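You operate a simulated robot arm through the tools that you are given. There is no shell and no other tool. Be economical: measure what you need, move in short steps, check, and stop when the job is done.

Carry out the task below with a simulated robot arm. There is one attempt and no reset: what you move stays moved.

JOB
Switch the coffee maker off and throw the used pack in the green tub.
Fine: put the tub's lid back on and swing the basket shut. Where these are worked on the way, their far stop is far enough and under half their travel is too little: filter basket.

It is judged by the outcome, as a careful person would: the job done as asked, and still so three seconds after it is handed in. It fails if anything else is knocked over, pushed out of place, dropped, spilled or broken. A push-on lid holds only when it is set on centred and level and pressed home; a screw cap is set on level and turned clockwise until tight.

ROBOT AND FRAMES
A 7-joint arm with a two-finger parallel gripper, fixed in place. Base frame: the origin is at the foot of the arm, x ahead of it, y to its left, z up; the work surface is at about z = 88. Lengths are in cm, angles in degrees, forces in N, time in s.
With the tool pointing down near the work surface it reaches from about 24 to 68 cm from the base axis. Its first joint turns from -66.0 to 66.0 degrees. Payload 2.4 kg.
Tool frame: the origin (TCP) lies between the finger pads and is the grasp point; the fingertips stand 3 cm ahead of it; z points along the fingers, y is the line along which they close. The gripper opens to 9.4 cm. The fingers are 2.8 cm wide and 1 cm thick; the gripper's body (5 by 9.6 cm) begins 5.5 cm behind the TCP.
Orientation is that of the tool frame in the base frame, as a unit quaternion [w, x, y, z]. With the fingers straight down and closing along the base's y, the tool's x points along the base's -x, its y along +y and its z along -z.

CONTROLS
- The arm moves only by the tool arm_command. Its argument "rows" is a list that holds one entry, the list of rows, each a list of 6 numbers: the shift along the base's x, y, z in units of 250 mm (1.0 is 250 mm), then the turn, a rotation vector about the base's x, y, z in units of 120 degrees (1.0 is 120 degrees). In form: [[[x, y, z, wx, wy, wz], ...]]. A call has 1 to 12 rows; each row is the pose to reach, as a shift and turn from the pose commanded when the call began. "jaw" is the closure in counts, from 0 (fully open) to 255 (shut), set as the call begins (left out, the last holds). A call with a number of a shift or a turn outside -1 to 1 is refused whole. Each row takes 0.2 s and may step no farther than 5 cm and 8.6 degrees from the row before; otherwise, or with a gripper value out of range, the whole call is refused. A pose out of reach is approached as far as the arm can. The call stops where the force on the tool passes 70 N (or 10 N more than at its start, if that is more) or the arm is blocked; 0.2 s more then pass. The fingers move at their own pace (about 15.3 cm/s each) and stop on an object; they squeeze with about 28 N. The grip force told is the motor's: it shows also when the fingers shut on nothing. Time passes only in rows, and 0.2 s behind the last, so rows that repeat a pose let the fingers close. It gives the time, the measured TCP pose, the force on the tool (base axes), the opening and the grip force at its end, in the units of the frame above (readings bear some noise), with the torque about the TCP (base axes, N m) and any sound that the robot's microphone picked up.
- Cameras (640 x 400 px; columns grow to the right, rows downward): "scene" is fixed at [2.87, 44.91, 145.63]; the picture's right is [-0.88, -0.48, 0.00], its down [-0.23, 0.42, -0.88] and it looks along [0.42, -0.77, -0.48] (base axes); focal length 336 px, centre (320, 200). "wrist" rides on the gripper at [7.6, 1.4, -10.3] in the tool frame; the picture's right is [-0.18, 0.98, 0.00], its down [-0.75, -0.14, -0.64] and it looks along [-0.63, -0.12, 0.77] (tool axes); focal length 243 px, centre (320, 200). There is no depth. A picture from a camera that has moved, and an enlarged one, comes with that camera's place and axes in the base frame and with its lens. The place of the scene camera against the robot may be out by one fixed shift of up to 1.8 cm in any direction.
- capture(camera): a new picture of that camera. The clock stands still meanwhile.
- zoom(camera, box): a new picture of the part [left, top, right, bottom] of that camera's present view, enlarged. The clock stands still meanwhile.
- job_done(): hands the job in; it is judged then, once.

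Go step by step. Nothing tells you positions but the pictures and the camera data: compare them with the known pose of the tool, close in by small moves and look again before you grip or let go. The budget is 120 turns and 68 pictures, counting those below and the enlarged ones. Unless the task says otherwise, let go and move clear before handing in, and close with one line.

The tools are called after "Request:" by a JSON object that holds its "method" and its "body". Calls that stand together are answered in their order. arm_command: Moves the arm, as the interface text tells. Its arguments: {"type":"object","properties":{"rows":{"type":"array"},"jaw":{"type":"number"}},"required":["rows"]} The other tools are called the same way: capture (camera) takes a picture; zoom (camera, box) takes an enlarged picture of a part of a camera's view; job_done () hands the job in.

At the start:

```text
clock: 0.0
eef_pos: [31.62, -11.58, 130.07]
orientation: [-0.001, 0.0, 1.0, 0.001]
ft_force: [0.6, -1.3, -0.2]
moment: [-0.01, 0.06, 0.0]
gripper_width: 9.42
grasp_force: 0.0
```

scene: 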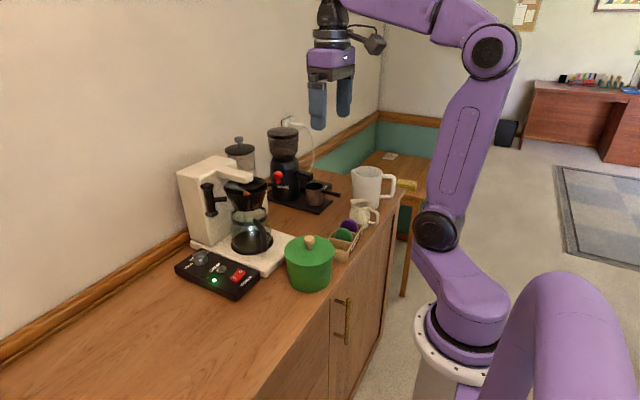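
wrist: 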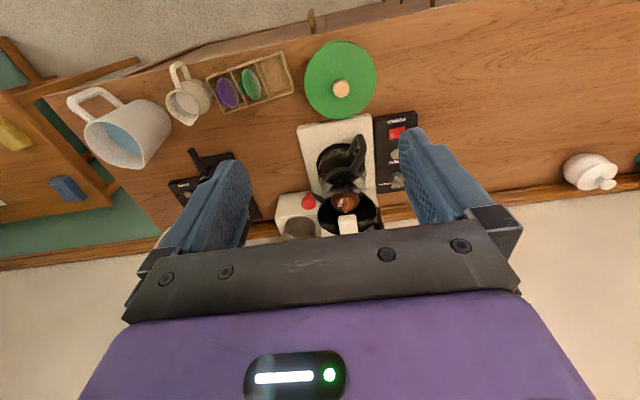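

I see a coffee maker with a control box (red rocker switch, green lamp), a green lidded tub, a grinder, and a tray of pods. I'll enlarge the key parts first.

Request:
{"method": "zoom", "body": {"camera": "scene", "box": [160, 140, 300, 310]}}

Request:
{"method": "zoom", "body": {"camera": "wrist", "box": [200, 30, 440, 240]}}

Request:
{"method": "zoom", "body": {"camera": "scene", "box": [270, 160, 420, 300]}}

```text
2.35 times, centred on (230, 225) of scene
camera zoom: at [2.87, 44.91, 145.63], right [-0.88, -0.48, 0.0], down [-0.23, 0.42, -0.88], along [0.42, -0.77, -0.48], focal length 791 px, centre (532, 141)
```

zoom: 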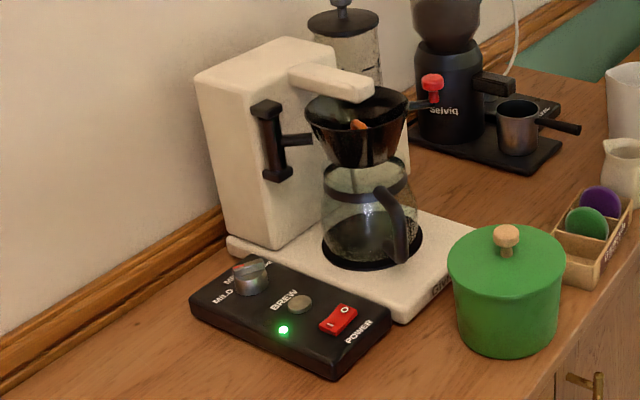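

```text
1.90 times, centred on (320, 135) of wrist
camera zoom: at [24.07, -10.1, 140.35], right [0.18, 0.98, 0.0], down [0.75, -0.14, 0.64], along [0.63, -0.12, -0.77], focal length 462 px, centre (320, 324)
```

zoom: 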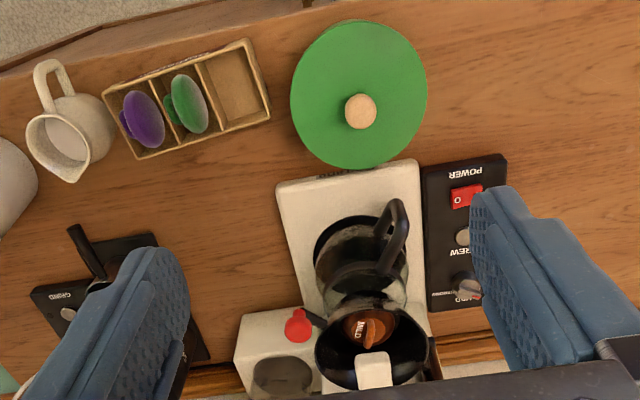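

```text
2.86 times, centred on (345, 230) of scene
camera zoom: at [2.87, 44.91, 145.63], right [-0.88, -0.48, 0.0], down [-0.23, 0.42, -0.88], along [0.42, -0.77, -0.48], focal length 961 px, centre (249, 114)
```

zoom: 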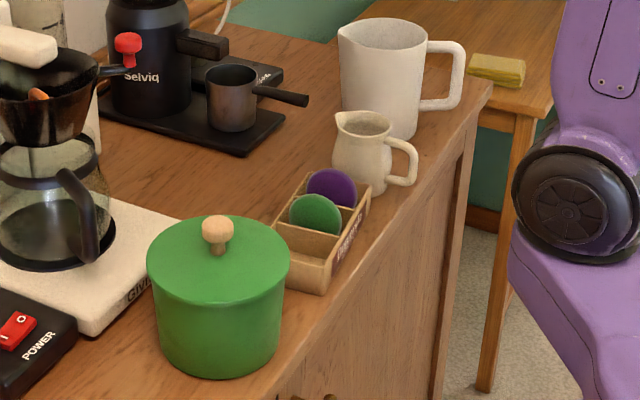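

I triangulate the tub lid knob at about (35.2, -9, 100.7), the switch at about (48.3, 1.3, 92.9), the basket at about (54, -11, 108) and its red knob at about (48, -16.5, 111). First I'll shut the fingers and move above the switch's O end.

Request:
{"method": "arm_command", "body": {"rows": [[[0.13, 0.1, -0.06, 0, 0, 0], [0.26, 0.2, -0.2, 0, 0, 0], [0.4, 0.32, -0.38, 0, 0, 0], [0.52, 0.4, -0.56, 0, 0, 0], [0.647, 0.467, -0.72, 0, 0, 0], [0.647, 0.467, -0.88, 0, 0, 0]]], "jaw": 255}}

Request:
{"method": "capture", "body": {"camera": "wrist"}}

Request:
{"method": "capture", "body": {"camera": "scene"}}

```text
refused: row 2 steps farther than a row can; nothing moved
```

```text
62 pictures are left
camera wrist: at [24.07, -10.1, 140.35], right [0.18, 0.98, 0.0], down [0.75, -0.14, 0.64], along [0.63, -0.12, -0.77], focal length 243 px, centre (320, 200)
```

wrist: 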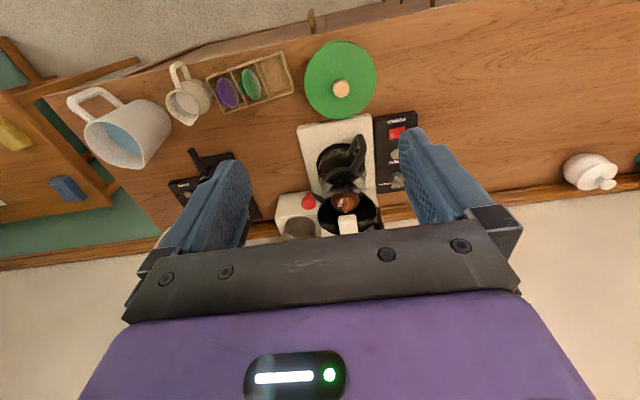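

```text
61 pictures are left
```

scene: 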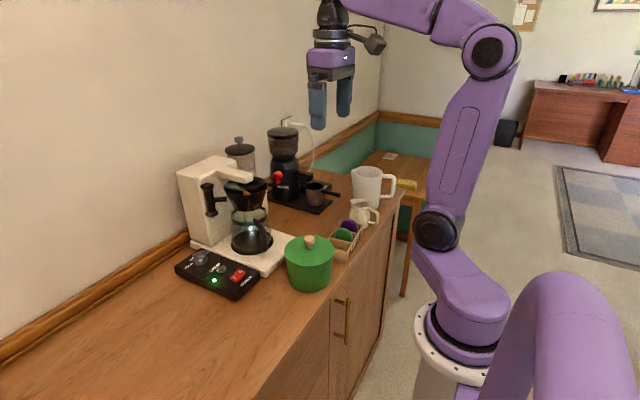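

The move was refused because one step was too long (limit 0.2 units). I'll repeat it with shorter steps.

Request:
{"method": "arm_command", "body": {"rows": [[[0.1, 0.08, -0.12, 0, 0, 0], [0.2, 0.15, -0.24, 0, 0, 0], [0.3, 0.22, -0.36, 0, 0, 0], [0.4, 0.29, -0.48, 0, 0, 0], [0.5, 0.36, -0.6, 0, 0, 0], [0.58, 0.42, -0.72, 0, 0, 0], [0.647, 0.467, -0.84, 0, 0, 0], [0.647, 0.467, -0.96, 0, 0, 0], [0.647, 0.467, -1.0, 0, 0, 0]]], "jaw": 255}}

Request:
{"method": "capture", "body": {"camera": "wrist"}}

Request:
{"method": "zoom", "body": {"camera": "scene", "box": [160, 140, 300, 310]}}

```text
clock: 2.0
eef_pos: [47.9, 0.07, 105.09]
orientation: [0.001, 0.0, 1.0, 0.0]
ft_force: [-0.2, 1.2, 0.8]
moment: [-0.01, 0.0, 0.02]
gripper_width: 0.02
grasp_force: 28.4
```

```text
60 pictures are left
camera wrist: at [40.25, 1.53, 115.36], right [0.18, 0.98, 0.0], down [0.75, -0.14, 0.64], along [0.63, -0.12, -0.77], focal length 243 px, centre (320, 200)
```

wrist: 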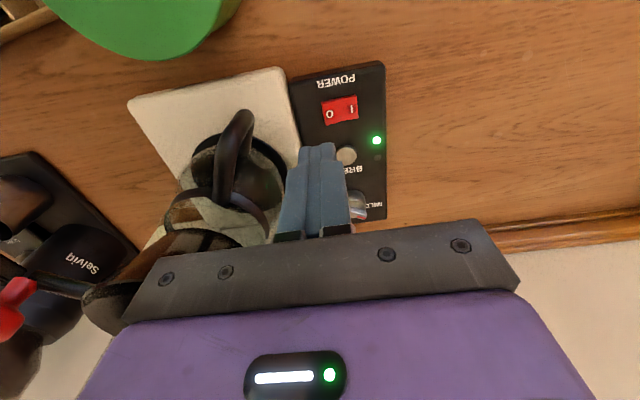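

```text
2.35 times, centred on (230, 225) of scene
camera zoom: at [2.87, 44.91, 145.63], right [-0.88, -0.48, 0.0], down [-0.23, 0.42, -0.88], along [0.42, -0.77, -0.48], focal length 791 px, centre (532, 141)
```

zoom: 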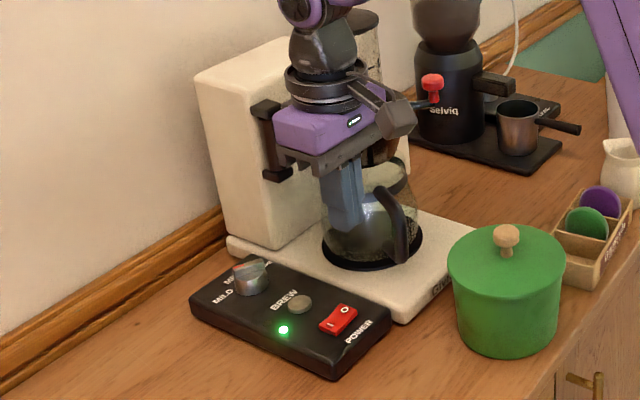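

The wrist view puts the rocker's O end at about (48.6, 0.9). I'll shift slightly and come down close to it.

Request:
{"method": "arm_command", "body": {"rows": [[[0.024, 0.013, -0.1, 0, 0, 0], [0.024, 0.013, -0.2, 0, 0, 0], [0.024, 0.013, -0.3, 0, 0, 0], [0.024, 0.013, -0.345, 0, 0, 0]]]}}

Request:
{"method": "zoom", "body": {"camera": "scene", "box": [170, 220, 290, 310]}}

```text
clock: 3.0
eef_pos: [48.41, 0.43, 96.6]
orientation: [0.001, 0.0, 1.0, 0.0]
ft_force: [-0.1, -0.1, 0.6]
moment: [-0.01, -0.02, -0.02]
gripper_width: 0.0
grasp_force: 28.3
```

```text
4.44 times, centred on (230, 265) of scene
camera zoom: at [2.87, 44.91, 145.63], right [-0.88, -0.48, 0.0], down [-0.23, 0.42, -0.88], along [0.42, -0.77, -0.48], focal length 1495 px, centre (720, -89)
```

zoom: 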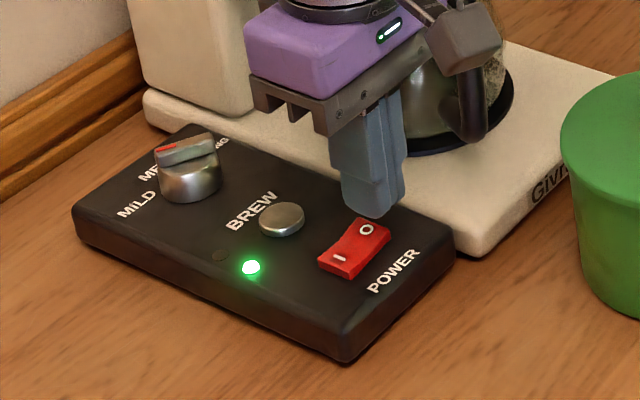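

The fingertip hangs right over the raised O end. Now I'll press down in small steps.

Request:
{"method": "arm_command", "body": {"rows": [[[0, 0, -0.015, 0, 0, 0], [0, 0, -0.03, 0, 0, 0], [0, 0, -0.04, 0, 0, 0], [0, 0, -0.05, 0, 0, 0], [0, 0, -0.058, 0, 0, 0]]]}}

Request:
{"method": "zoom", "body": {"camera": "scene", "box": [170, 220, 290, 310]}}

```text
clock: 4.2
eef_pos: [48.45, 0.38, 95.1]
orientation: [0.001, 0.0, 1.0, 0.0]
ft_force: [-0.7, -0.4, 1.7]
moment: [-0.02, 0.02, -0.06]
gripper_width: 0.0
grasp_force: 27.7
```

```text
4.44 times, centred on (230, 265) of scene
camera zoom: at [2.87, 44.91, 145.63], right [-0.88, -0.48, 0.0], down [-0.23, 0.42, -0.88], along [0.42, -0.77, -0.48], focal length 1495 px, centre (720, -89)
```

zoom: 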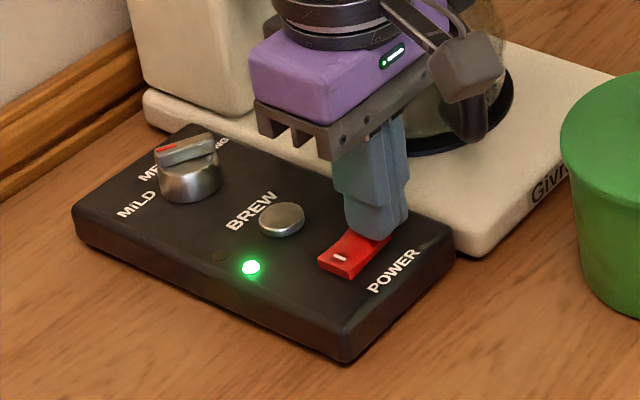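

Contact is just starting with the lamp still lit, so I'll press further in fine steps.

Request:
{"method": "arm_command", "body": {"rows": [[[0, 0, -0.008, 0, 0, 0], [0, 0, -0.016, 0, 0, 0], [0, 0, -0.022, 0, 0, 0], [0, 0, -0.028, 0, 0, 0]]]}}

Request:
{"method": "zoom", "body": {"camera": "scene", "box": [170, 220, 290, 310]}}

```text
clock: 5.2
eef_pos: [48.52, 0.43, 94.68]
orientation: [0.001, -0.001, 1.0, 0.0]
ft_force: [-10.4, 0.0, 24.7]
moment: [0.23, 0.25, 0.11]
gripper_width: 0.01
grasp_force: 27.8
stopped in row 4: the force on the tool passed its limit at 76 N (the readings are from after the stop); the commanded pose is now the measured one
```

```text
4.44 times, centred on (230, 265) of scene
camera zoom: at [2.81, 44.91, 145.63], right [-0.88, -0.48, 0.0], down [-0.23, 0.42, -0.88], along [0.42, -0.77, -0.48], focal length 1495 px, centre (720, -89)
```

zoom: 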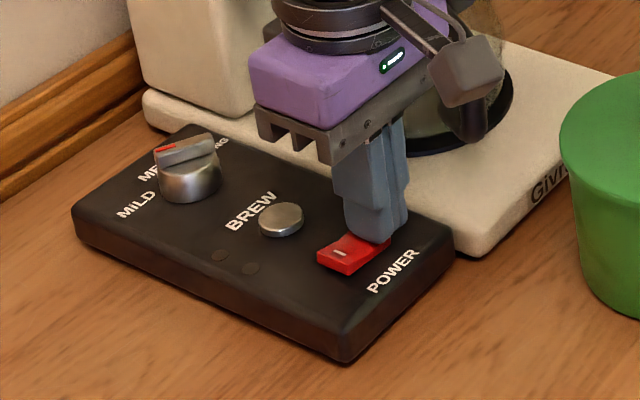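

The lamp is off, so the maker is off. I'll retreat upward and open over the tub for a closer look at the basket and lid.

Request:
{"method": "arm_command", "body": {"rows": [[[0, 0, 0.15, 0, 0, 0], [-0.05, 0, 0.33, 0, 0, 0], [-0.12, -0.05, 0.5, 0, 0, 0], [-0.22, -0.13, 0.65, 0, 0, 0], [-0.32, -0.2, 0.8, 0, 0, 0], [-0.42, -0.28, 0.93, 0, 0, 0], [-0.52, -0.36, 1.0, 0, 0, 0]]]}}

Request:
{"method": "capture", "body": {"camera": "wrist"}}

Request:
{"method": "zoom", "body": {"camera": "scene", "box": [170, 150, 290, 310]}}

```text
clock: 6.8
eef_pos: [35.43, -8.71, 119.53]
orientation: [0.002, -0.001, 1.0, 0.0]
ft_force: [0.1, -0.4, 0.6]
moment: [0.03, -0.02, -0.01]
gripper_width: 0.01
grasp_force: 28.3
```

```text
55 pictures are left
camera wrist: at [27.8, -7.21, 129.86], right [0.18, 0.98, 0.0], down [0.75, -0.14, 0.64], along [0.63, -0.12, -0.76], focal length 243 px, centre (320, 200)
```

wrist: 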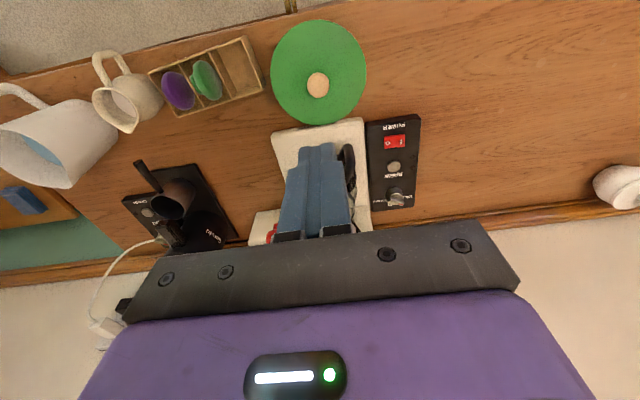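

```text
2.50 times, centred on (230, 230) of scene
camera zoom: at [2.87, 44.92, 145.63], right [-0.88, -0.48, 0.0], down [-0.23, 0.42, -0.88], along [0.42, -0.77, -0.48], focal length 841 px, centre (545, 125)
```

zoom: 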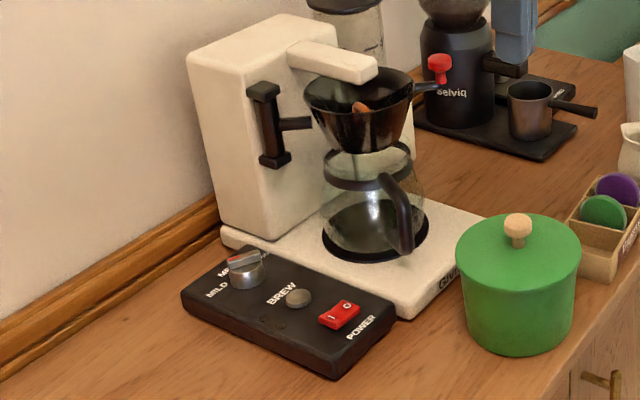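

The switch rests on O and the lamp is dark. Next is the tub lid: open the fingers and come down around its knob at (35.3, -8.9), checking before gripping.

Request:
{"method": "arm_command", "body": {"rows": [[[-0.005, -0.008, -0.15, 0, 0, 0], [-0.005, -0.008, -0.3, 0, 0, 0], [-0.005, -0.008, -0.45, 0, 0, 0], [-0.005, -0.008, -0.6, 0, 0, 0]]], "jaw": 90}}

Request:
{"method": "zoom", "body": {"camera": "scene", "box": [260, 210, 380, 300]}}

Request:
{"method": "capture", "body": {"camera": "wrist"}}

```text
clock: 7.8
eef_pos: [35.28, -8.6, 104.57]
orientation: [0.002, 0.0, 1.0, 0.0]
ft_force: [-0.4, 0.1, -0.6]
moment: [0.03, 0.0, 0.02]
gripper_width: 6.08
grasp_force: 0.1
```

```text
4.44 times, centred on (320, 255) of scene
camera zoom: at [2.87, 44.91, 145.63], right [-0.88, -0.48, 0.0], down [-0.23, 0.42, -0.88], along [0.42, -0.77, -0.48], focal length 1495 px, centre (320, -44)
```

zoom: 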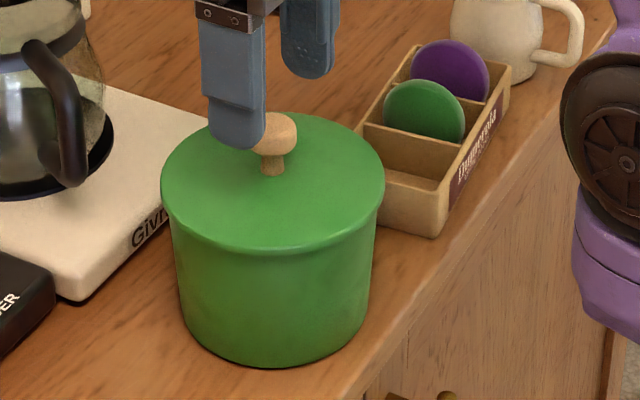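

```text
52 pictures are left
camera wrist: at [27.69, -7.24, 114.78], right [0.18, 0.98, 0.0], down [0.75, -0.14, 0.64], along [0.63, -0.12, -0.76], focal length 243 px, centre (320, 200)
```

wrist: 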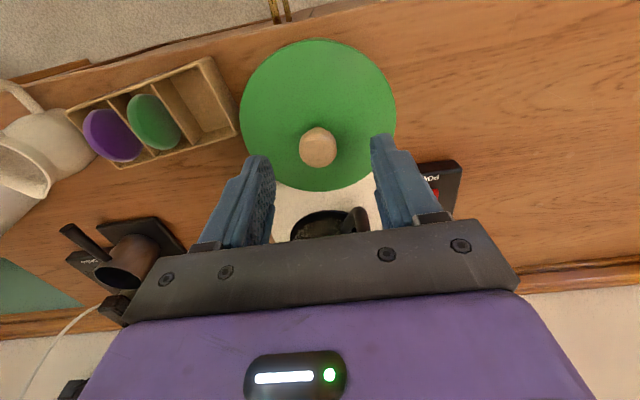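

The fingers straddle the knob, which I read at (35.1, -8.8). I'll lower to z≈101.7 and grip it.

Request:
{"method": "arm_command", "body": {"rows": [[[-0.003, -0.007, -0.06, 0, 0, 0], [-0.003, -0.007, -0.115, 0, 0, 0]]]}}

Request:
{"method": "arm_command", "body": {"rows": [[[0, 0, 0, 0, 0, 0], [0, 0, 0, 0, 0, 0], [0, 0, 0, 0, 0, 0]]], "jaw": 255}}

Request:
{"method": "zoom", "body": {"camera": "scene", "box": [260, 210, 380, 300]}}

```text
clock: 8.4
eef_pos: [35.4, -9.08, 101.86]
orientation: [0.001, -0.002, 1.0, -0.001]
ft_force: [-0.4, -0.5, -0.3]
moment: [0.01, -0.02, 0.0]
gripper_width: 6.06
grasp_force: 0.0
```

```text
clock: 9.2
eef_pos: [35.27, -9.13, 101.74]
orientation: [0.002, 0.0, 1.0, 0.0]
ft_force: [-0.1, 0.2, -0.1]
moment: [-0.03, 0.02, 0.02]
gripper_width: 2.43
grasp_force: 28.1
heard: snap
```

```text
4.44 times, centred on (320, 255) of scene
camera zoom: at [2.87, 44.91, 145.63], right [-0.88, -0.48, 0.0], down [-0.23, 0.42, -0.88], along [0.42, -0.77, -0.48], focal length 1495 px, centre (320, -44)
```

zoom: 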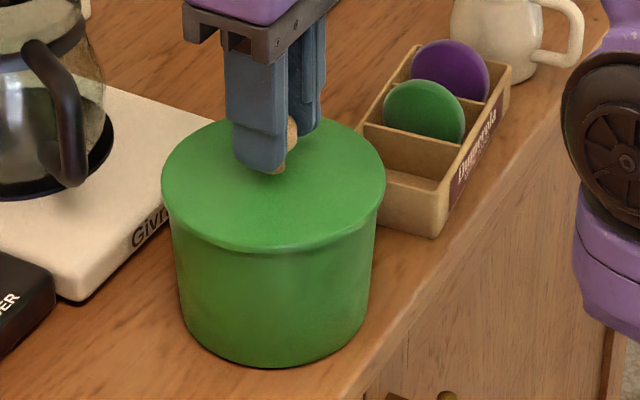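

The knob is gripped at 2.43 cm. I'll note the lid's seated pose, TCP (35.27, -9.13, 101.74), and lift straight up.

Request:
{"method": "arm_command", "body": {"rows": [[[0, 0, 0.02, 0, 0, 0], [0, 0, 0.06, 0, 0, 0], [0, 0, 0.14, 0, 0, 0], [0, 0, 0.28, 0, 0, 0]]]}}

Request:
{"method": "zoom", "body": {"camera": "scene", "box": [230, 170, 390, 300]}}

```text
clock: 10.2
eef_pos: [35.17, -8.94, 108.88]
orientation: [0.001, 0.0, 1.0, 0.0]
ft_force: [-0.4, 0.5, -0.1]
moment: [-0.02, 0.03, 0.03]
gripper_width: 2.46
grasp_force: 28.1
```

```text
3.08 times, centred on (310, 235) of scene
camera zoom: at [2.87, 44.91, 145.63], right [-0.88, -0.48, 0.0], down [-0.23, 0.42, -0.88], along [0.42, -0.77, -0.48], focal length 1035 px, centre (351, 92)
```

zoom: 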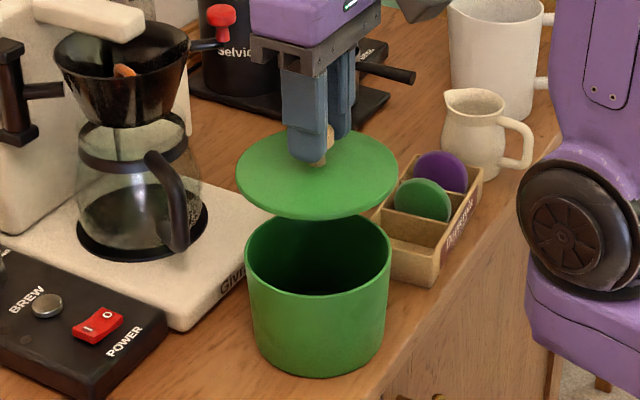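

The lid is off cleanly. I'll carry it to the free counter at about (38, 13).

Request:
{"method": "arm_command", "body": {"rows": [[[0.01, 0.14, 0.03, 0, 0, 0], [0.03, 0.3, 0.03, 0, 0, 0], [0.05, 0.47, 0, 0, 0, 0], [0.08, 0.63, -0.05, 0, 0, 0], [0.11, 0.77, -0.15, 0, 0, 0], [0.11, 0.88, -0.27, 0, 0, 0], [0.11, 0.88, -0.42, 0, 0, 0], [0.11, 0.88, -0.54, 0, 0, 0]]]}}

Request:
{"method": "capture", "body": {"camera": "scene"}}

```text
clock: 12.0
eef_pos: [38.01, 12.99, 95.11]
orientation: [0.002, 0.0, 1.0, 0.0]
ft_force: [-0.2, -0.2, 0.7]
moment: [0.03, 0.0, 0.0]
gripper_width: 2.45
grasp_force: 28.1
```

```text
49 pictures are left
```

scene: 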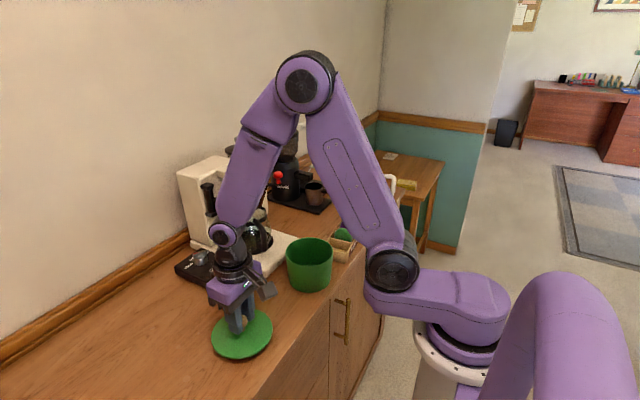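

The lid hangs clear of everything over open counter, so I'll lower it gently until it touches.

Request:
{"method": "arm_command", "body": {"rows": [[[0, 0, -0.04, 0, 0, 0], [0, 0, -0.07, 0, 0, 0], [0, 0, -0.09, 0, 0, 0], [0, 0, -0.105, 0, 0, 0]]]}}

Request:
{"method": "zoom", "body": {"camera": "scene", "box": [180, 270, 310, 370]}}

```text
clock: 13.0
eef_pos: [38.16, 12.94, 92.87]
orientation: [0.004, 0.0, 1.0, 0.001]
ft_force: [-6.5, -3.3, 21.2]
moment: [-0.28, 0.0, -0.02]
gripper_width: 2.46
grasp_force: 27.9
stopped in row 4: the force on the tool passed its limit at 76 N (the readings are from after the stop); the commanded pose is now the measured one
```

```text
4.00 times, centred on (245, 320) of scene
camera zoom: at [2.82, 44.9, 145.64], right [-0.88, -0.48, 0.0], down [-0.23, 0.42, -0.88], along [0.42, -0.77, -0.48], focal length 1345 px, centre (620, -280)
```

zoom: 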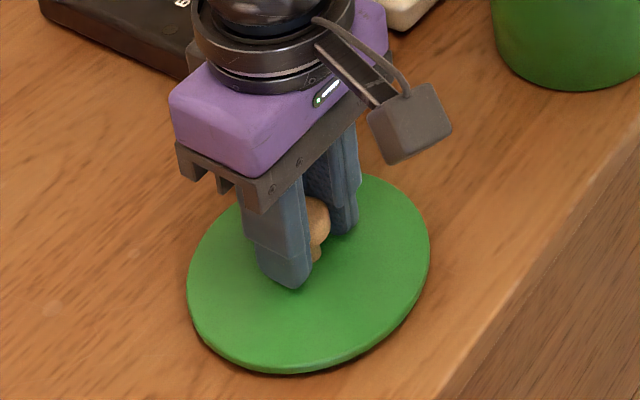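

The lid rests on the counter at TCP z 92.87. I'll release it, rise clear and move back to look at the basket.

Request:
{"method": "arm_command", "body": {"rows": [[[0, 0, 0.004, 0, 0, 0], [0, 0, 0.004, 0, 0, 0], [0, 0, 0.1, 0, 0, 0], [0, 0, 0.25, 0, 0, 0], [0, 0, 0.42, 0, 0, 0], [0, 0, 0.6, 0, 0, 0], [-0.05, -0.1, 0.75, 0, 0, 0], [-0.1, -0.2, 0.9, 0, 0, 0]]], "jaw": 90}}

Request:
{"method": "capture", "body": {"camera": "wrist"}}

Request:
{"method": "zoom", "body": {"camera": "scene", "box": [170, 150, 290, 230]}}

```text
clock: 14.8
eef_pos: [35.69, 7.9, 115.46]
orientation: [0.004, 0.0, 1.0, 0.001]
ft_force: [-0.2, -0.5, 0.6]
moment: [0.03, 0.01, -0.01]
gripper_width: 6.07
grasp_force: 0.0
```

```text
47 pictures are left
camera wrist: at [28.02, 9.44, 125.6], right [0.18, 0.98, 0.0], down [0.75, -0.14, 0.65], along [0.64, -0.12, -0.76], focal length 243 px, centre (320, 200)
```

wrist: 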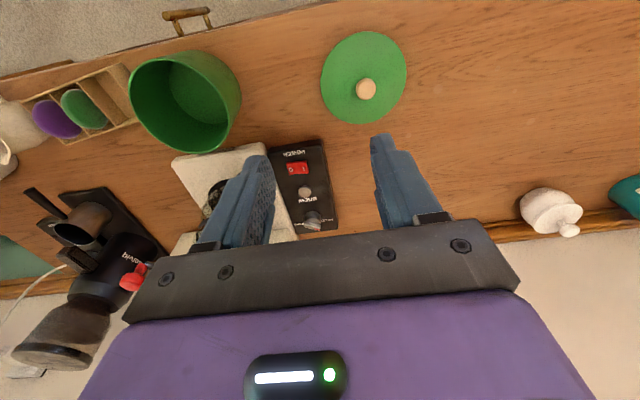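

```text
5.00 times, centred on (230, 190) of scene
camera zoom: at [2.87, 44.91, 145.63], right [-0.88, -0.48, 0.0], down [-0.23, 0.42, -0.88], along [0.42, -0.77, -0.48], focal length 1682 px, centre (770, 250)
```

zoom: 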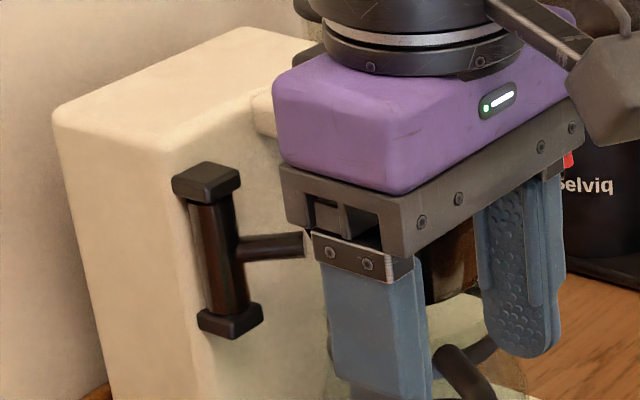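

The hinge is a vertical post on the tower's front with an arm to the basket. I'll move above and in front of the basket, fingers wide, to see its layout.

Request:
{"method": "arm_command", "body": {"rows": [[[0.0, -0.08, 0.14, 0, 0, 0], [0.05, -0.22, 0.26, 0, 0, 0], [0.1, -0.38, 0.26, 0, 0, 0], [0.18, -0.52, 0.26, 0, 0, 0], [0.26, -0.66, 0.26, 0, 0, 0], [0.332, -0.756, 0.26, 0, 0, 0]]], "jaw": 0}}

Request:
{"method": "capture", "body": {"camera": "wrist"}}

```text
clock: 16.2
eef_pos: [44.28, -11.17, 122.23]
orientation: [0.004, -0.001, 1.0, 0.001]
ft_force: [-0.1, -0.4, 0.6]
moment: [0.01, 0.0, -0.04]
gripper_width: 9.41
grasp_force: 0.0
```

```text
45 pictures are left
camera wrist: at [36.54, -9.62, 132.27], right [0.18, 0.98, 0.0], down [0.75, -0.14, 0.65], along [0.64, -0.12, -0.76], focal length 243 px, centre (320, 200)
```

wrist: 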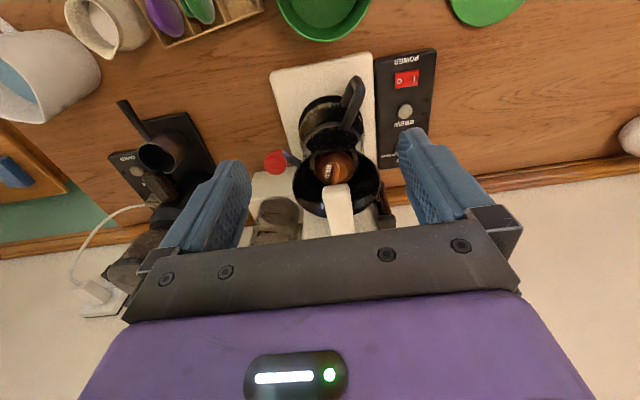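

Request:
{"method": "zoom", "body": {"camera": "wrist", "box": [230, 60, 430, 240]}}

```text
2.22 times, centred on (330, 150) of wrist
camera zoom: at [36.54, -9.62, 132.27], right [0.18, 0.98, 0.0], down [0.75, -0.14, 0.65], along [0.64, -0.12, -0.76], focal length 539 px, centre (298, 311)
```

zoom: 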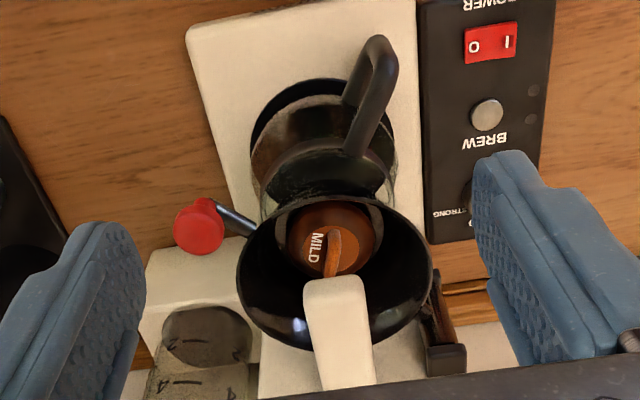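

I see it clearly now: the pack's tab sits under the white spout arm, so the basket must swing out. Hinge is near (59, -5), red knob near (48.5, -16.5, 111). I'll go above the knob, turned about 48° so the fingers straddle the handle.

Request:
{"method": "arm_command", "body": {"rows": [[[0.03, -0.035, 0, 0, 0, 0.066], [0.06, -0.07, -0.02, 0, 0, 0.132], [0.09, -0.105, -0.05, 0, 0, 0.198], [0.12, -0.14, -0.08, 0, 0, 0.264], [0.15, -0.18, -0.11, 0, 0, 0.33], [0.169, -0.213, -0.14, 0, 0, 0.396], [0.169, -0.213, -0.16, 0, 0, 0.4]]], "jaw": 90}}

Request:
{"method": "capture", "body": {"camera": "wrist"}}

Request:
{"method": "zoom", "body": {"camera": "scene", "box": [200, 120, 320, 220]}}

```text
clock: 17.8
eef_pos: [48.34, -16.13, 117.9]
orientation: [0.004, -0.408, 0.913, 0.003]
ft_force: [0.3, 0.2, 0.0]
moment: [0.03, -0.02, 0.01]
gripper_width: 6.05
grasp_force: 0.0
```

```text
43 pictures are left
camera wrist: at [42.14, -20.98, 128.13], right [-0.61, 0.79, 0.0], down [0.61, 0.46, 0.65], along [0.51, 0.4, -0.76], focal length 243 px, centre (320, 200)
```

wrist: 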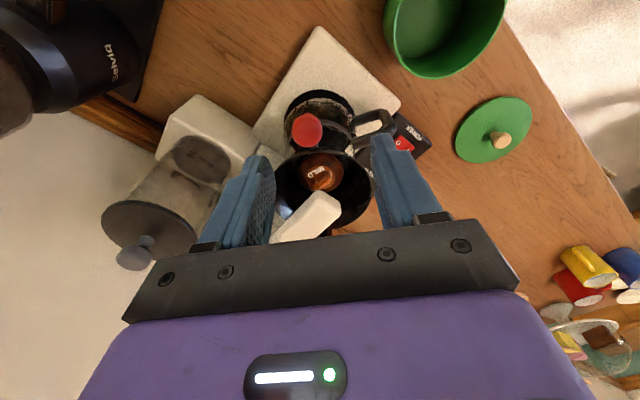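

```text
4.00 times, centred on (260, 170) of scene
camera zoom: at [2.87, 44.91, 145.63], right [-0.88, -0.48, 0.0], down [-0.23, 0.42, -0.88], along [0.42, -0.77, -0.48], focal length 1345 px, centre (560, 320)
```

zoom: 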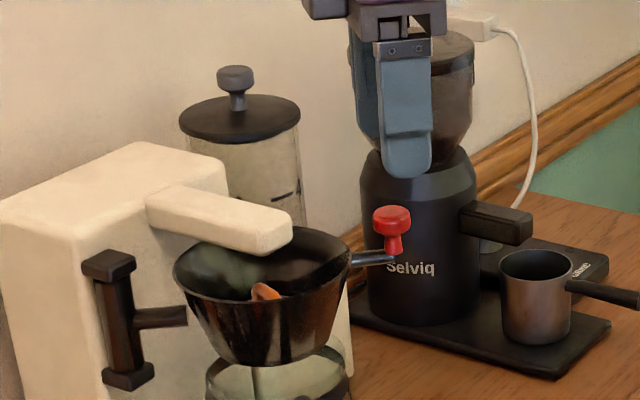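

The knob reads at (48.8, -16.8, 111) with the rod about 2 cm below, and the fingers align across it. I'll lower around it with the fingers still open.

Request:
{"method": "arm_command", "body": {"rows": [[[0.018, -0.028, -0.08, 0, 0, 0], [0.018, -0.028, -0.18, 0, 0, 0], [0.018, -0.028, -0.265, 0, 0, 0], [0.018, -0.028, -0.265, 0, 0, 0]]]}}

Request:
{"method": "capture", "body": {"camera": "wrist"}}

Request:
{"method": "zoom", "body": {"camera": "scene", "box": [200, 120, 320, 220]}}

```text
clock: 18.8
eef_pos: [48.78, -16.9, 111.32]
orientation: [0.004, -0.408, 0.913, 0.003]
ft_force: [-0.1, -0.1, 0.6]
moment: [0.03, 0.01, -0.01]
gripper_width: 6.1
grasp_force: 0.1
```

```text
41 pictures are left
camera wrist: at [42.62, -21.71, 121.5], right [-0.61, 0.79, 0.0], down [0.61, 0.46, 0.65], along [0.51, 0.4, -0.76], focal length 243 px, centre (320, 200)
```

wrist: 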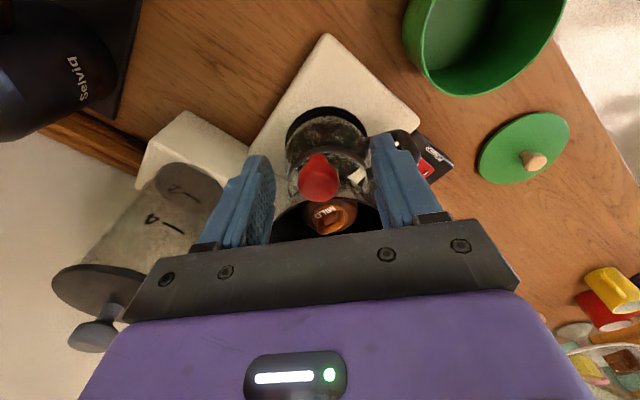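

```text
4.00 times, centred on (260, 170) of scene
camera zoom: at [2.87, 44.91, 145.63], right [-0.88, -0.48, 0.0], down [-0.23, 0.42, -0.88], along [0.42, -0.77, -0.48], focal length 1345 px, centre (560, 320)
```

zoom: 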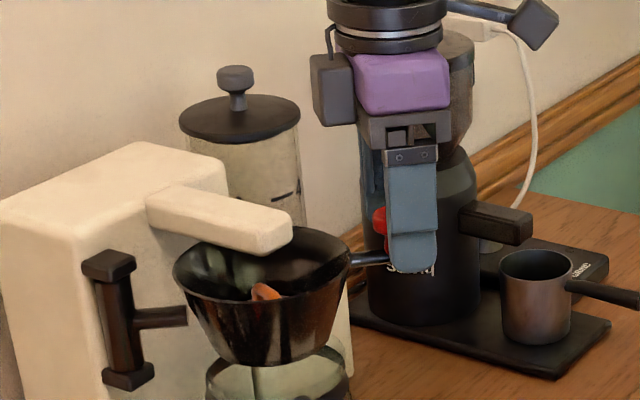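

The knob sits between the fingers, about 0.5 cm outward, so I'll shift slightly and close to a loose 2.8 cm cage. Then I'll drag it 15° clockwise around the hinge as a test.

Request:
{"method": "arm_command", "body": {"rows": [[[-0.012, -0.012, 0, 0, 0, 0], [-0.012, -0.012, 0, 0, 0, 0], [-0.03, 0.01, 0, 0, 0, -0.02], [-0.052, 0.028, 0, 0, 0, -0.042], [-0.07, 0.048, 0, 0, 0, -0.062], [-0.088, 0.068, 0, 0, 0, -0.083], [-0.106, 0.092, 0, 0, 0, -0.104], [-0.124, 0.116, 0, 0, 0, -0.125]]], "jaw": 180}}

Request:
{"method": "capture", "body": {"camera": "wrist"}}

Request:
{"method": "zoom", "body": {"camera": "scene", "box": [170, 120, 330, 240]}}

```text
clock: 20.6
eef_pos: [45.63, -14.03, 111.23]
orientation: [0.004, -0.284, 0.959, 0.002]
ft_force: [-0.5, -0.7, -0.8]
moment: [0.02, 0.01, 0.0]
gripper_width: 2.8
grasp_force: 0.2
```

```text
39 pictures are left
camera wrist: at [38.43, -16.97, 121.36], right [-0.38, 0.93, 0.0], down [0.71, 0.29, 0.65], along [0.6, 0.25, -0.76], focal length 243 px, centre (320, 200)
```

wrist: 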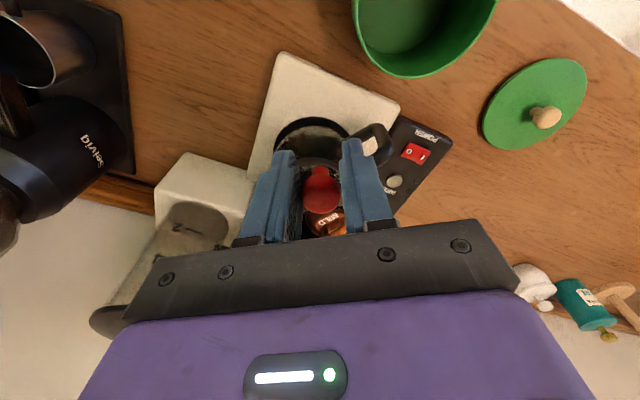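

```text
3.33 times, centred on (250, 180) of scene
camera zoom: at [2.87, 44.91, 145.63], right [-0.88, -0.48, 0.0], down [-0.23, 0.42, -0.88], along [0.42, -0.77, -0.48], focal length 1121 px, centre (553, 267)
```

zoom: 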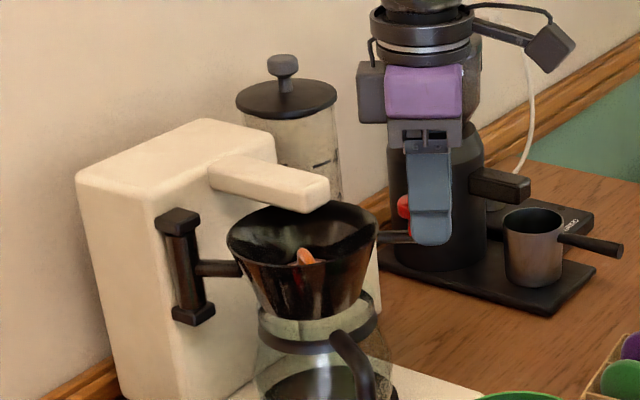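

The basket swings and the knob stays centred between the fingers. I'll continue along the arc another 40°.

Request:
{"method": "arm_command", "body": {"rows": [[[-0.029, 0.048, 0, 0, 0, -0.042], [-0.054, 0.098, 0, 0, 0, -0.083], [-0.075, 0.15, 0, 0, 0, -0.125], [-0.091, 0.204, 0, 0, 0, -0.167], [-0.102, 0.259, 0, 0, 0, -0.208], [-0.108, 0.315, 0, 0, 0, -0.25], [-0.11, 0.371, 0, 0, 0, -0.292], [-0.106, 0.427, 0, 0, 0, -0.333]]]}}

Request:
{"method": "capture", "body": {"camera": "wrist"}}

Request:
{"method": "zoom", "body": {"camera": "scene", "box": [170, 120, 330, 240]}}

```text
clock: 22.4
eef_pos: [43.0, -3.35, 111.23]
orientation: [0.004, 0.063, 0.998, 0.0]
ft_force: [0.4, -0.5, -0.2]
moment: [0.01, 0.01, 0.0]
gripper_width: 2.77
grasp_force: 0.0
```

```text
37 pictures are left
camera wrist: at [35.59, -0.79, 121.41], right [0.3, 0.95, 0.0], down [0.72, -0.23, 0.65], along [0.62, -0.19, -0.76], focal length 243 px, centre (320, 200)
```

wrist: 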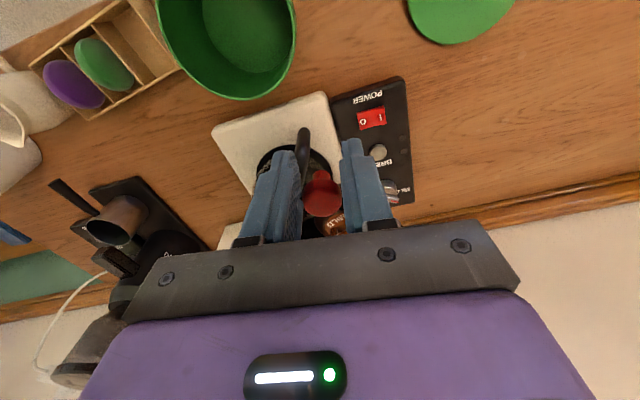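

```text
3.33 times, centred on (250, 180) of scene
camera zoom: at [2.87, 44.91, 145.63], right [-0.88, -0.48, 0.0], down [-0.23, 0.42, -0.88], along [0.42, -0.77, -0.48], focal length 1121 px, centre (553, 267)
```

zoom: 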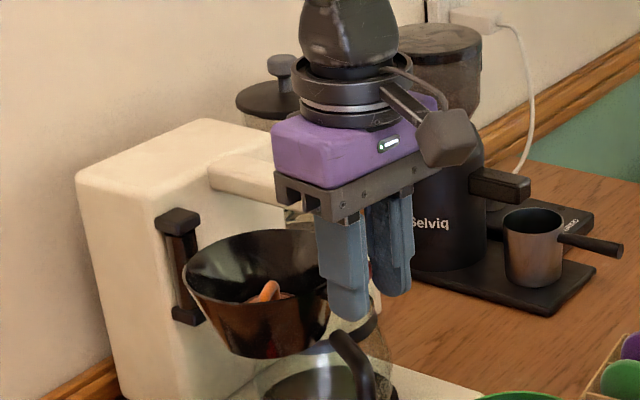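

The basket is now clear of most of the spout, and the knob has drifted about 0.5 cm inward. I'll continue another 30° with the radius tightened.

Request:
{"method": "arm_command", "body": {"rows": [[[0.026, 0.06, 0, 0, 0, -0.042], [0.045, 0.116, 0, 0, 0, -0.083], [0.063, 0.167, 0, 0, 0, -0.125], [0.086, 0.216, 0, 0, 0, -0.167], [0.112, 0.264, 0, 0, 0, -0.208], [0.143, 0.308, 0, 0, 0, -0.25]]]}}

Request:
{"method": "capture", "body": {"camera": "wrist"}}

Request:
{"method": "zoom", "body": {"camera": "scene", "box": [170, 120, 330, 240]}}

```text
clock: 23.8
eef_pos: [46.57, 4.64, 111.27]
orientation: [0.004, 0.317, 0.948, 0.0]
ft_force: [0.0, 0.1, 0.1]
moment: [-0.01, 0.01, 0.01]
gripper_width: 2.73
grasp_force: 0.1
```

```text
35 pictures are left
camera wrist: at [41.21, 10.43, 121.37], right [0.74, 0.67, 0.0], down [0.51, -0.56, 0.65], along [0.44, -0.48, -0.76], focal length 243 px, centre (320, 200)
```

wrist: 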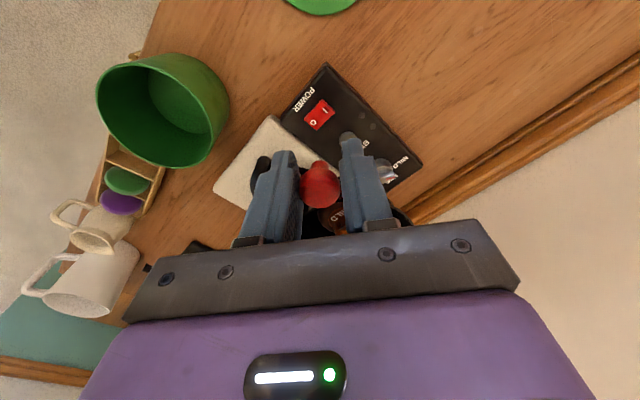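

```text
3.33 times, centred on (250, 180) of scene
camera zoom: at [2.87, 44.91, 145.63], right [-0.88, -0.48, 0.0], down [-0.23, 0.42, -0.88], along [0.42, -0.77, -0.48], focal length 1121 px, centre (553, 267)
```

zoom: 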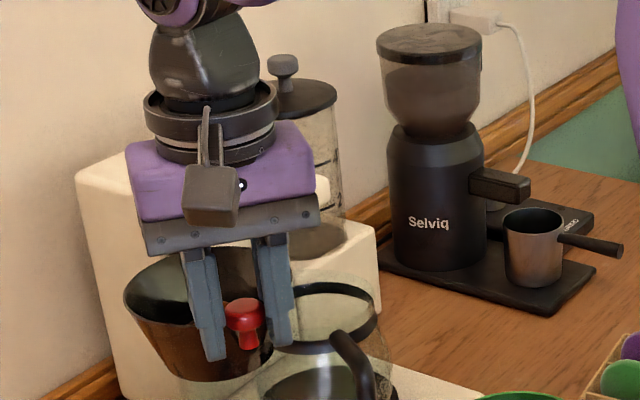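

The basket is swung about 85°, clear of the spout. I'll open the fingers, lift off and look into the basket.

Request:
{"method": "arm_command", "body": {"rows": [[[0, 0, 0, 0, 0, 0], [0, 0, 0.1, 0, 0, 0], [0, 0, 0.2, 0, 0, 0], [-0.05, 0.07, 0.28, 0, 0, 0], [-0.115, 0.16, 0.36, 0, 0, 0]]], "jaw": 60}}

Request:
{"method": "zoom", "body": {"camera": "wrist", "box": [230, 60, 430, 240]}}

Request:
{"method": "zoom", "body": {"camera": "scene", "box": [170, 150, 290, 240]}}

```text
clock: 25.0
eef_pos: [43.59, 8.3, 120.17]
orientation: [0.005, 0.317, 0.948, -0.001]
ft_force: [-1.0, 0.8, 0.4]
moment: [-0.04, -0.01, -0.01]
gripper_width: 7.19
grasp_force: 0.0
```

```text
2.22 times, centred on (330, 150) of wrist
camera zoom: at [38.43, 14.04, 130.41], right [0.74, 0.68, 0.0], down [0.51, -0.56, 0.65], along [0.44, -0.48, -0.76], focal length 539 px, centre (298, 311)
```

zoom: 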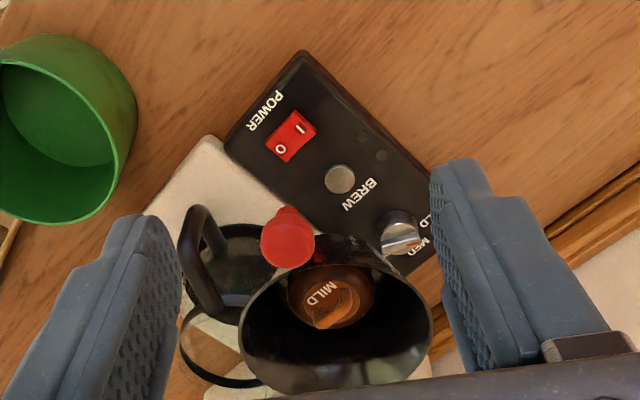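

```text
4.44 times, centred on (230, 195) of scene
camera zoom: at [2.87, 44.91, 145.63], right [-0.88, -0.48, 0.0], down [-0.23, 0.42, -0.88], along [0.42, -0.77, -0.48], focal length 1495 px, centre (720, 222)
```

zoom: 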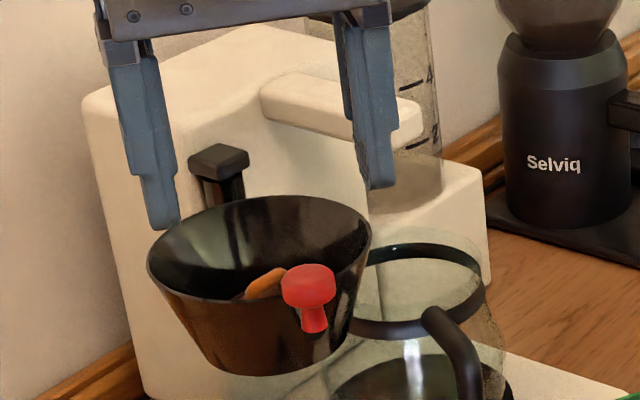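

I see the pack with its orange tab facing up in the basket. A closer picture will give me the tab's direction.

Request:
{"method": "zoom", "body": {"camera": "wrist", "box": [300, 155, 370, 225]}}

Request:
{"method": "zoom", "body": {"camera": "scene", "box": [195, 180, 265, 230]}}

```text
5.71 times, centred on (335, 190) of wrist
camera zoom: at [38.43, 14.04, 130.41], right [0.74, 0.68, 0.0], down [0.51, -0.56, 0.65], along [0.44, -0.48, -0.76], focal length 1386 px, centre (234, 257)
```

zoom: 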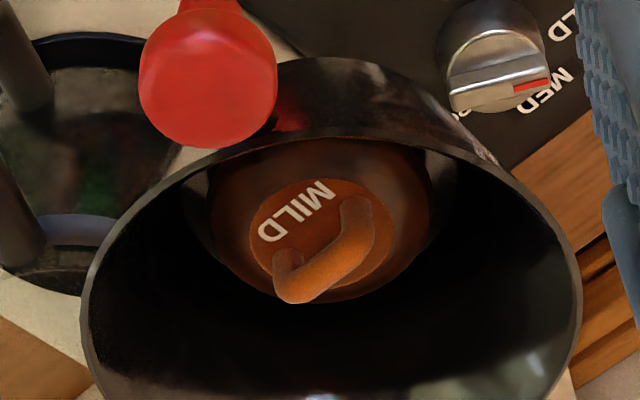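

```text
8.00 times, centred on (230, 205) of scene
camera zoom: at [2.87, 44.91, 145.63], right [-0.88, -0.48, 0.0], down [-0.23, 0.42, -0.88], along [0.42, -0.77, -0.48], focal length 2691 px, centre (1040, 160)
```

zoom: 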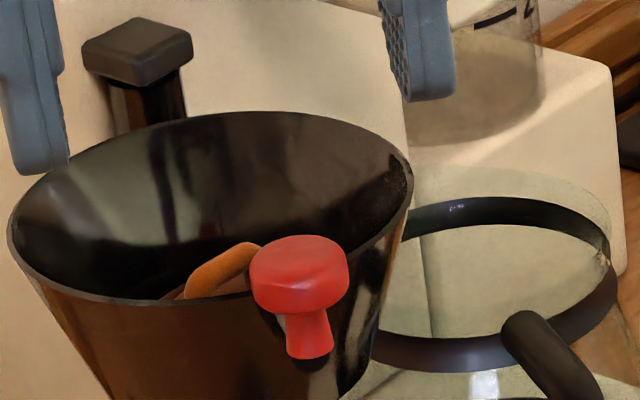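

The tab is a small arched bar lying along the base's y, at about (53, 1, 107.5). I'll turn the gripper so it closes across the bar and hover above it.

Request:
{"method": "arm_command", "body": {"rows": [[[0.045, -0.035, 0, 0, 0, -0.065], [0.09, -0.07, 0, 0, 0, -0.13], [0.14, -0.11, 0, 0, 0, -0.195], [0.19, -0.148, 0, 0, 0, -0.26], [0.24, -0.186, 0, 0, 0, -0.325], [0.29, -0.224, 0, 0, 0, -0.39], [0.335, -0.26, 0, 0, 0, -0.455], [0.376, -0.292, -0.02, 0, 0, -0.517]]], "jaw": 125}}

Request:
{"method": "capture", "body": {"camera": "wrist"}}

Request:
{"method": "capture", "body": {"camera": "scene"}}

```text
clock: 26.8
eef_pos: [53.01, 0.97, 119.7]
orientation: [0.004, 0.761, 0.648, -0.003]
ft_force: [-0.3, -0.6, -0.3]
moment: [0.0, 0.01, 0.02]
gripper_width: 4.77
grasp_force: 0.1
```

```text
29 pictures are left
camera wrist: at [55.61, 8.47, 129.87], right [0.94, -0.34, 0.0], down [-0.26, -0.72, 0.65], along [-0.22, -0.61, -0.76], focal length 243 px, centre (320, 200)
```

wrist: 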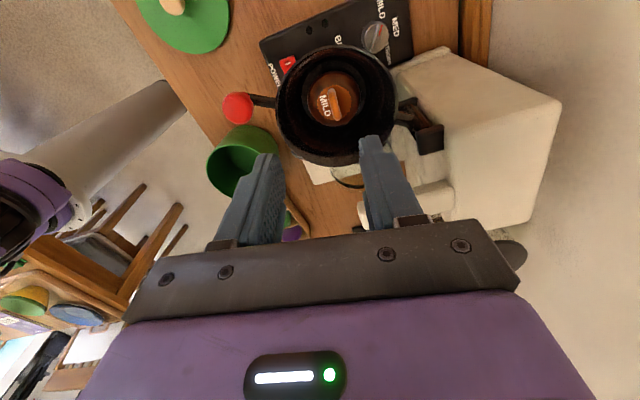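

```text
28 pictures are left
```

scene: 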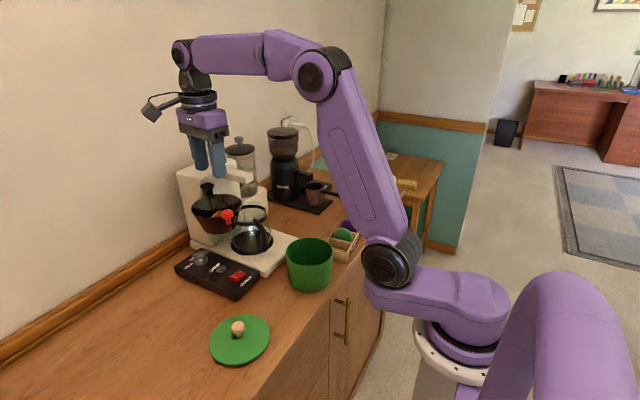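

Request:
{"method": "zoom", "body": {"camera": "wrist", "box": [270, 40, 410, 170]}}

```text
3.08 times, centred on (340, 105) of wrist
camera zoom: at [55.61, 8.47, 129.87], right [0.94, -0.34, 0.0], down [-0.26, -0.72, 0.65], along [-0.22, -0.61, -0.76], focal length 746 px, centre (258, 492)
```

zoom: 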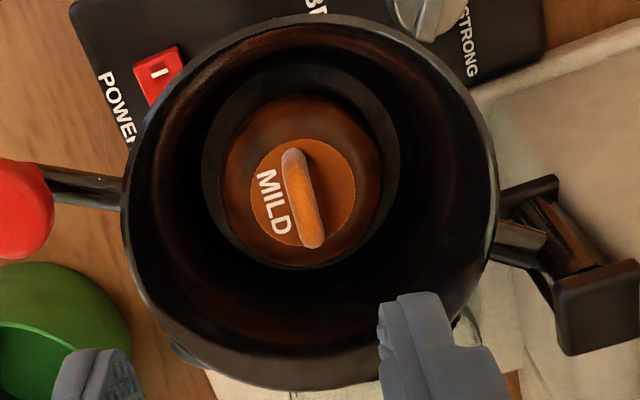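

Clear view: the bar's centre is about (54.15, 0.4, 106.3), lying along y. I'll narrow the fingers to 3.4 cm, centre over it and come down to just above.

Request:
{"method": "arm_command", "body": {"rows": [[[0.046, -0.023, -0.05, 0, 0, 0], [0.046, -0.023, -0.17, 0, 0, 0], [0.046, -0.023, -0.29, 0, 0, 0], [0.046, -0.023, -0.37, 0, 0, 0]]], "jaw": 163}}

Request:
{"method": "zoom", "body": {"camera": "wrist", "box": [220, 60, 420, 240]}}

Request:
{"method": "zoom", "body": {"camera": "scene", "box": [160, 140, 280, 240]}}

```text
clock: 27.8
eef_pos: [54.31, 0.29, 110.49]
orientation: [0.005, 0.761, 0.649, -0.003]
ft_force: [0.5, 0.1, 0.9]
moment: [0.02, 0.0, 0.0]
gripper_width: 3.39
grasp_force: 0.0
```

```text
2.22 times, centred on (320, 150) of wrist
camera zoom: at [56.9, 7.73, 120.63], right [0.94, -0.34, 0.0], down [-0.26, -0.72, 0.65], along [-0.21, -0.61, -0.76], focal length 539 px, centre (320, 311)
```

zoom: 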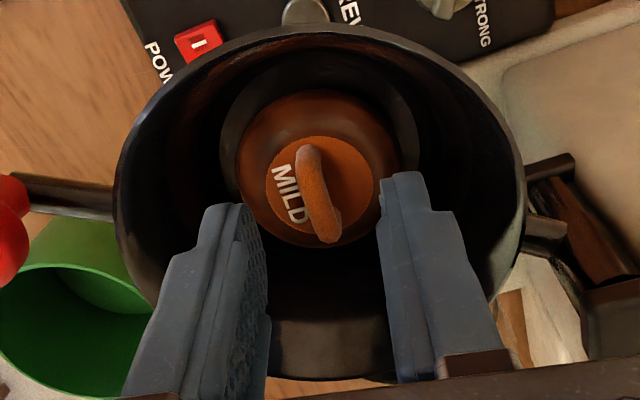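

```text
4.00 times, centred on (220, 190) of scene
camera zoom: at [2.87, 44.91, 145.63], right [-0.88, -0.48, 0.0], down [-0.23, 0.42, -0.88], along [0.42, -0.77, -0.48], focal length 1345 px, centre (720, 240)
```

zoom: 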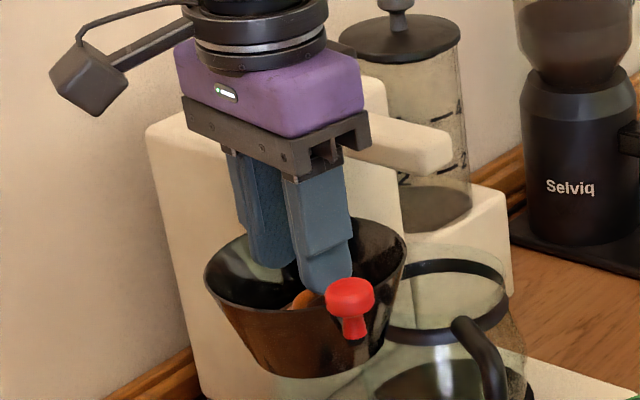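

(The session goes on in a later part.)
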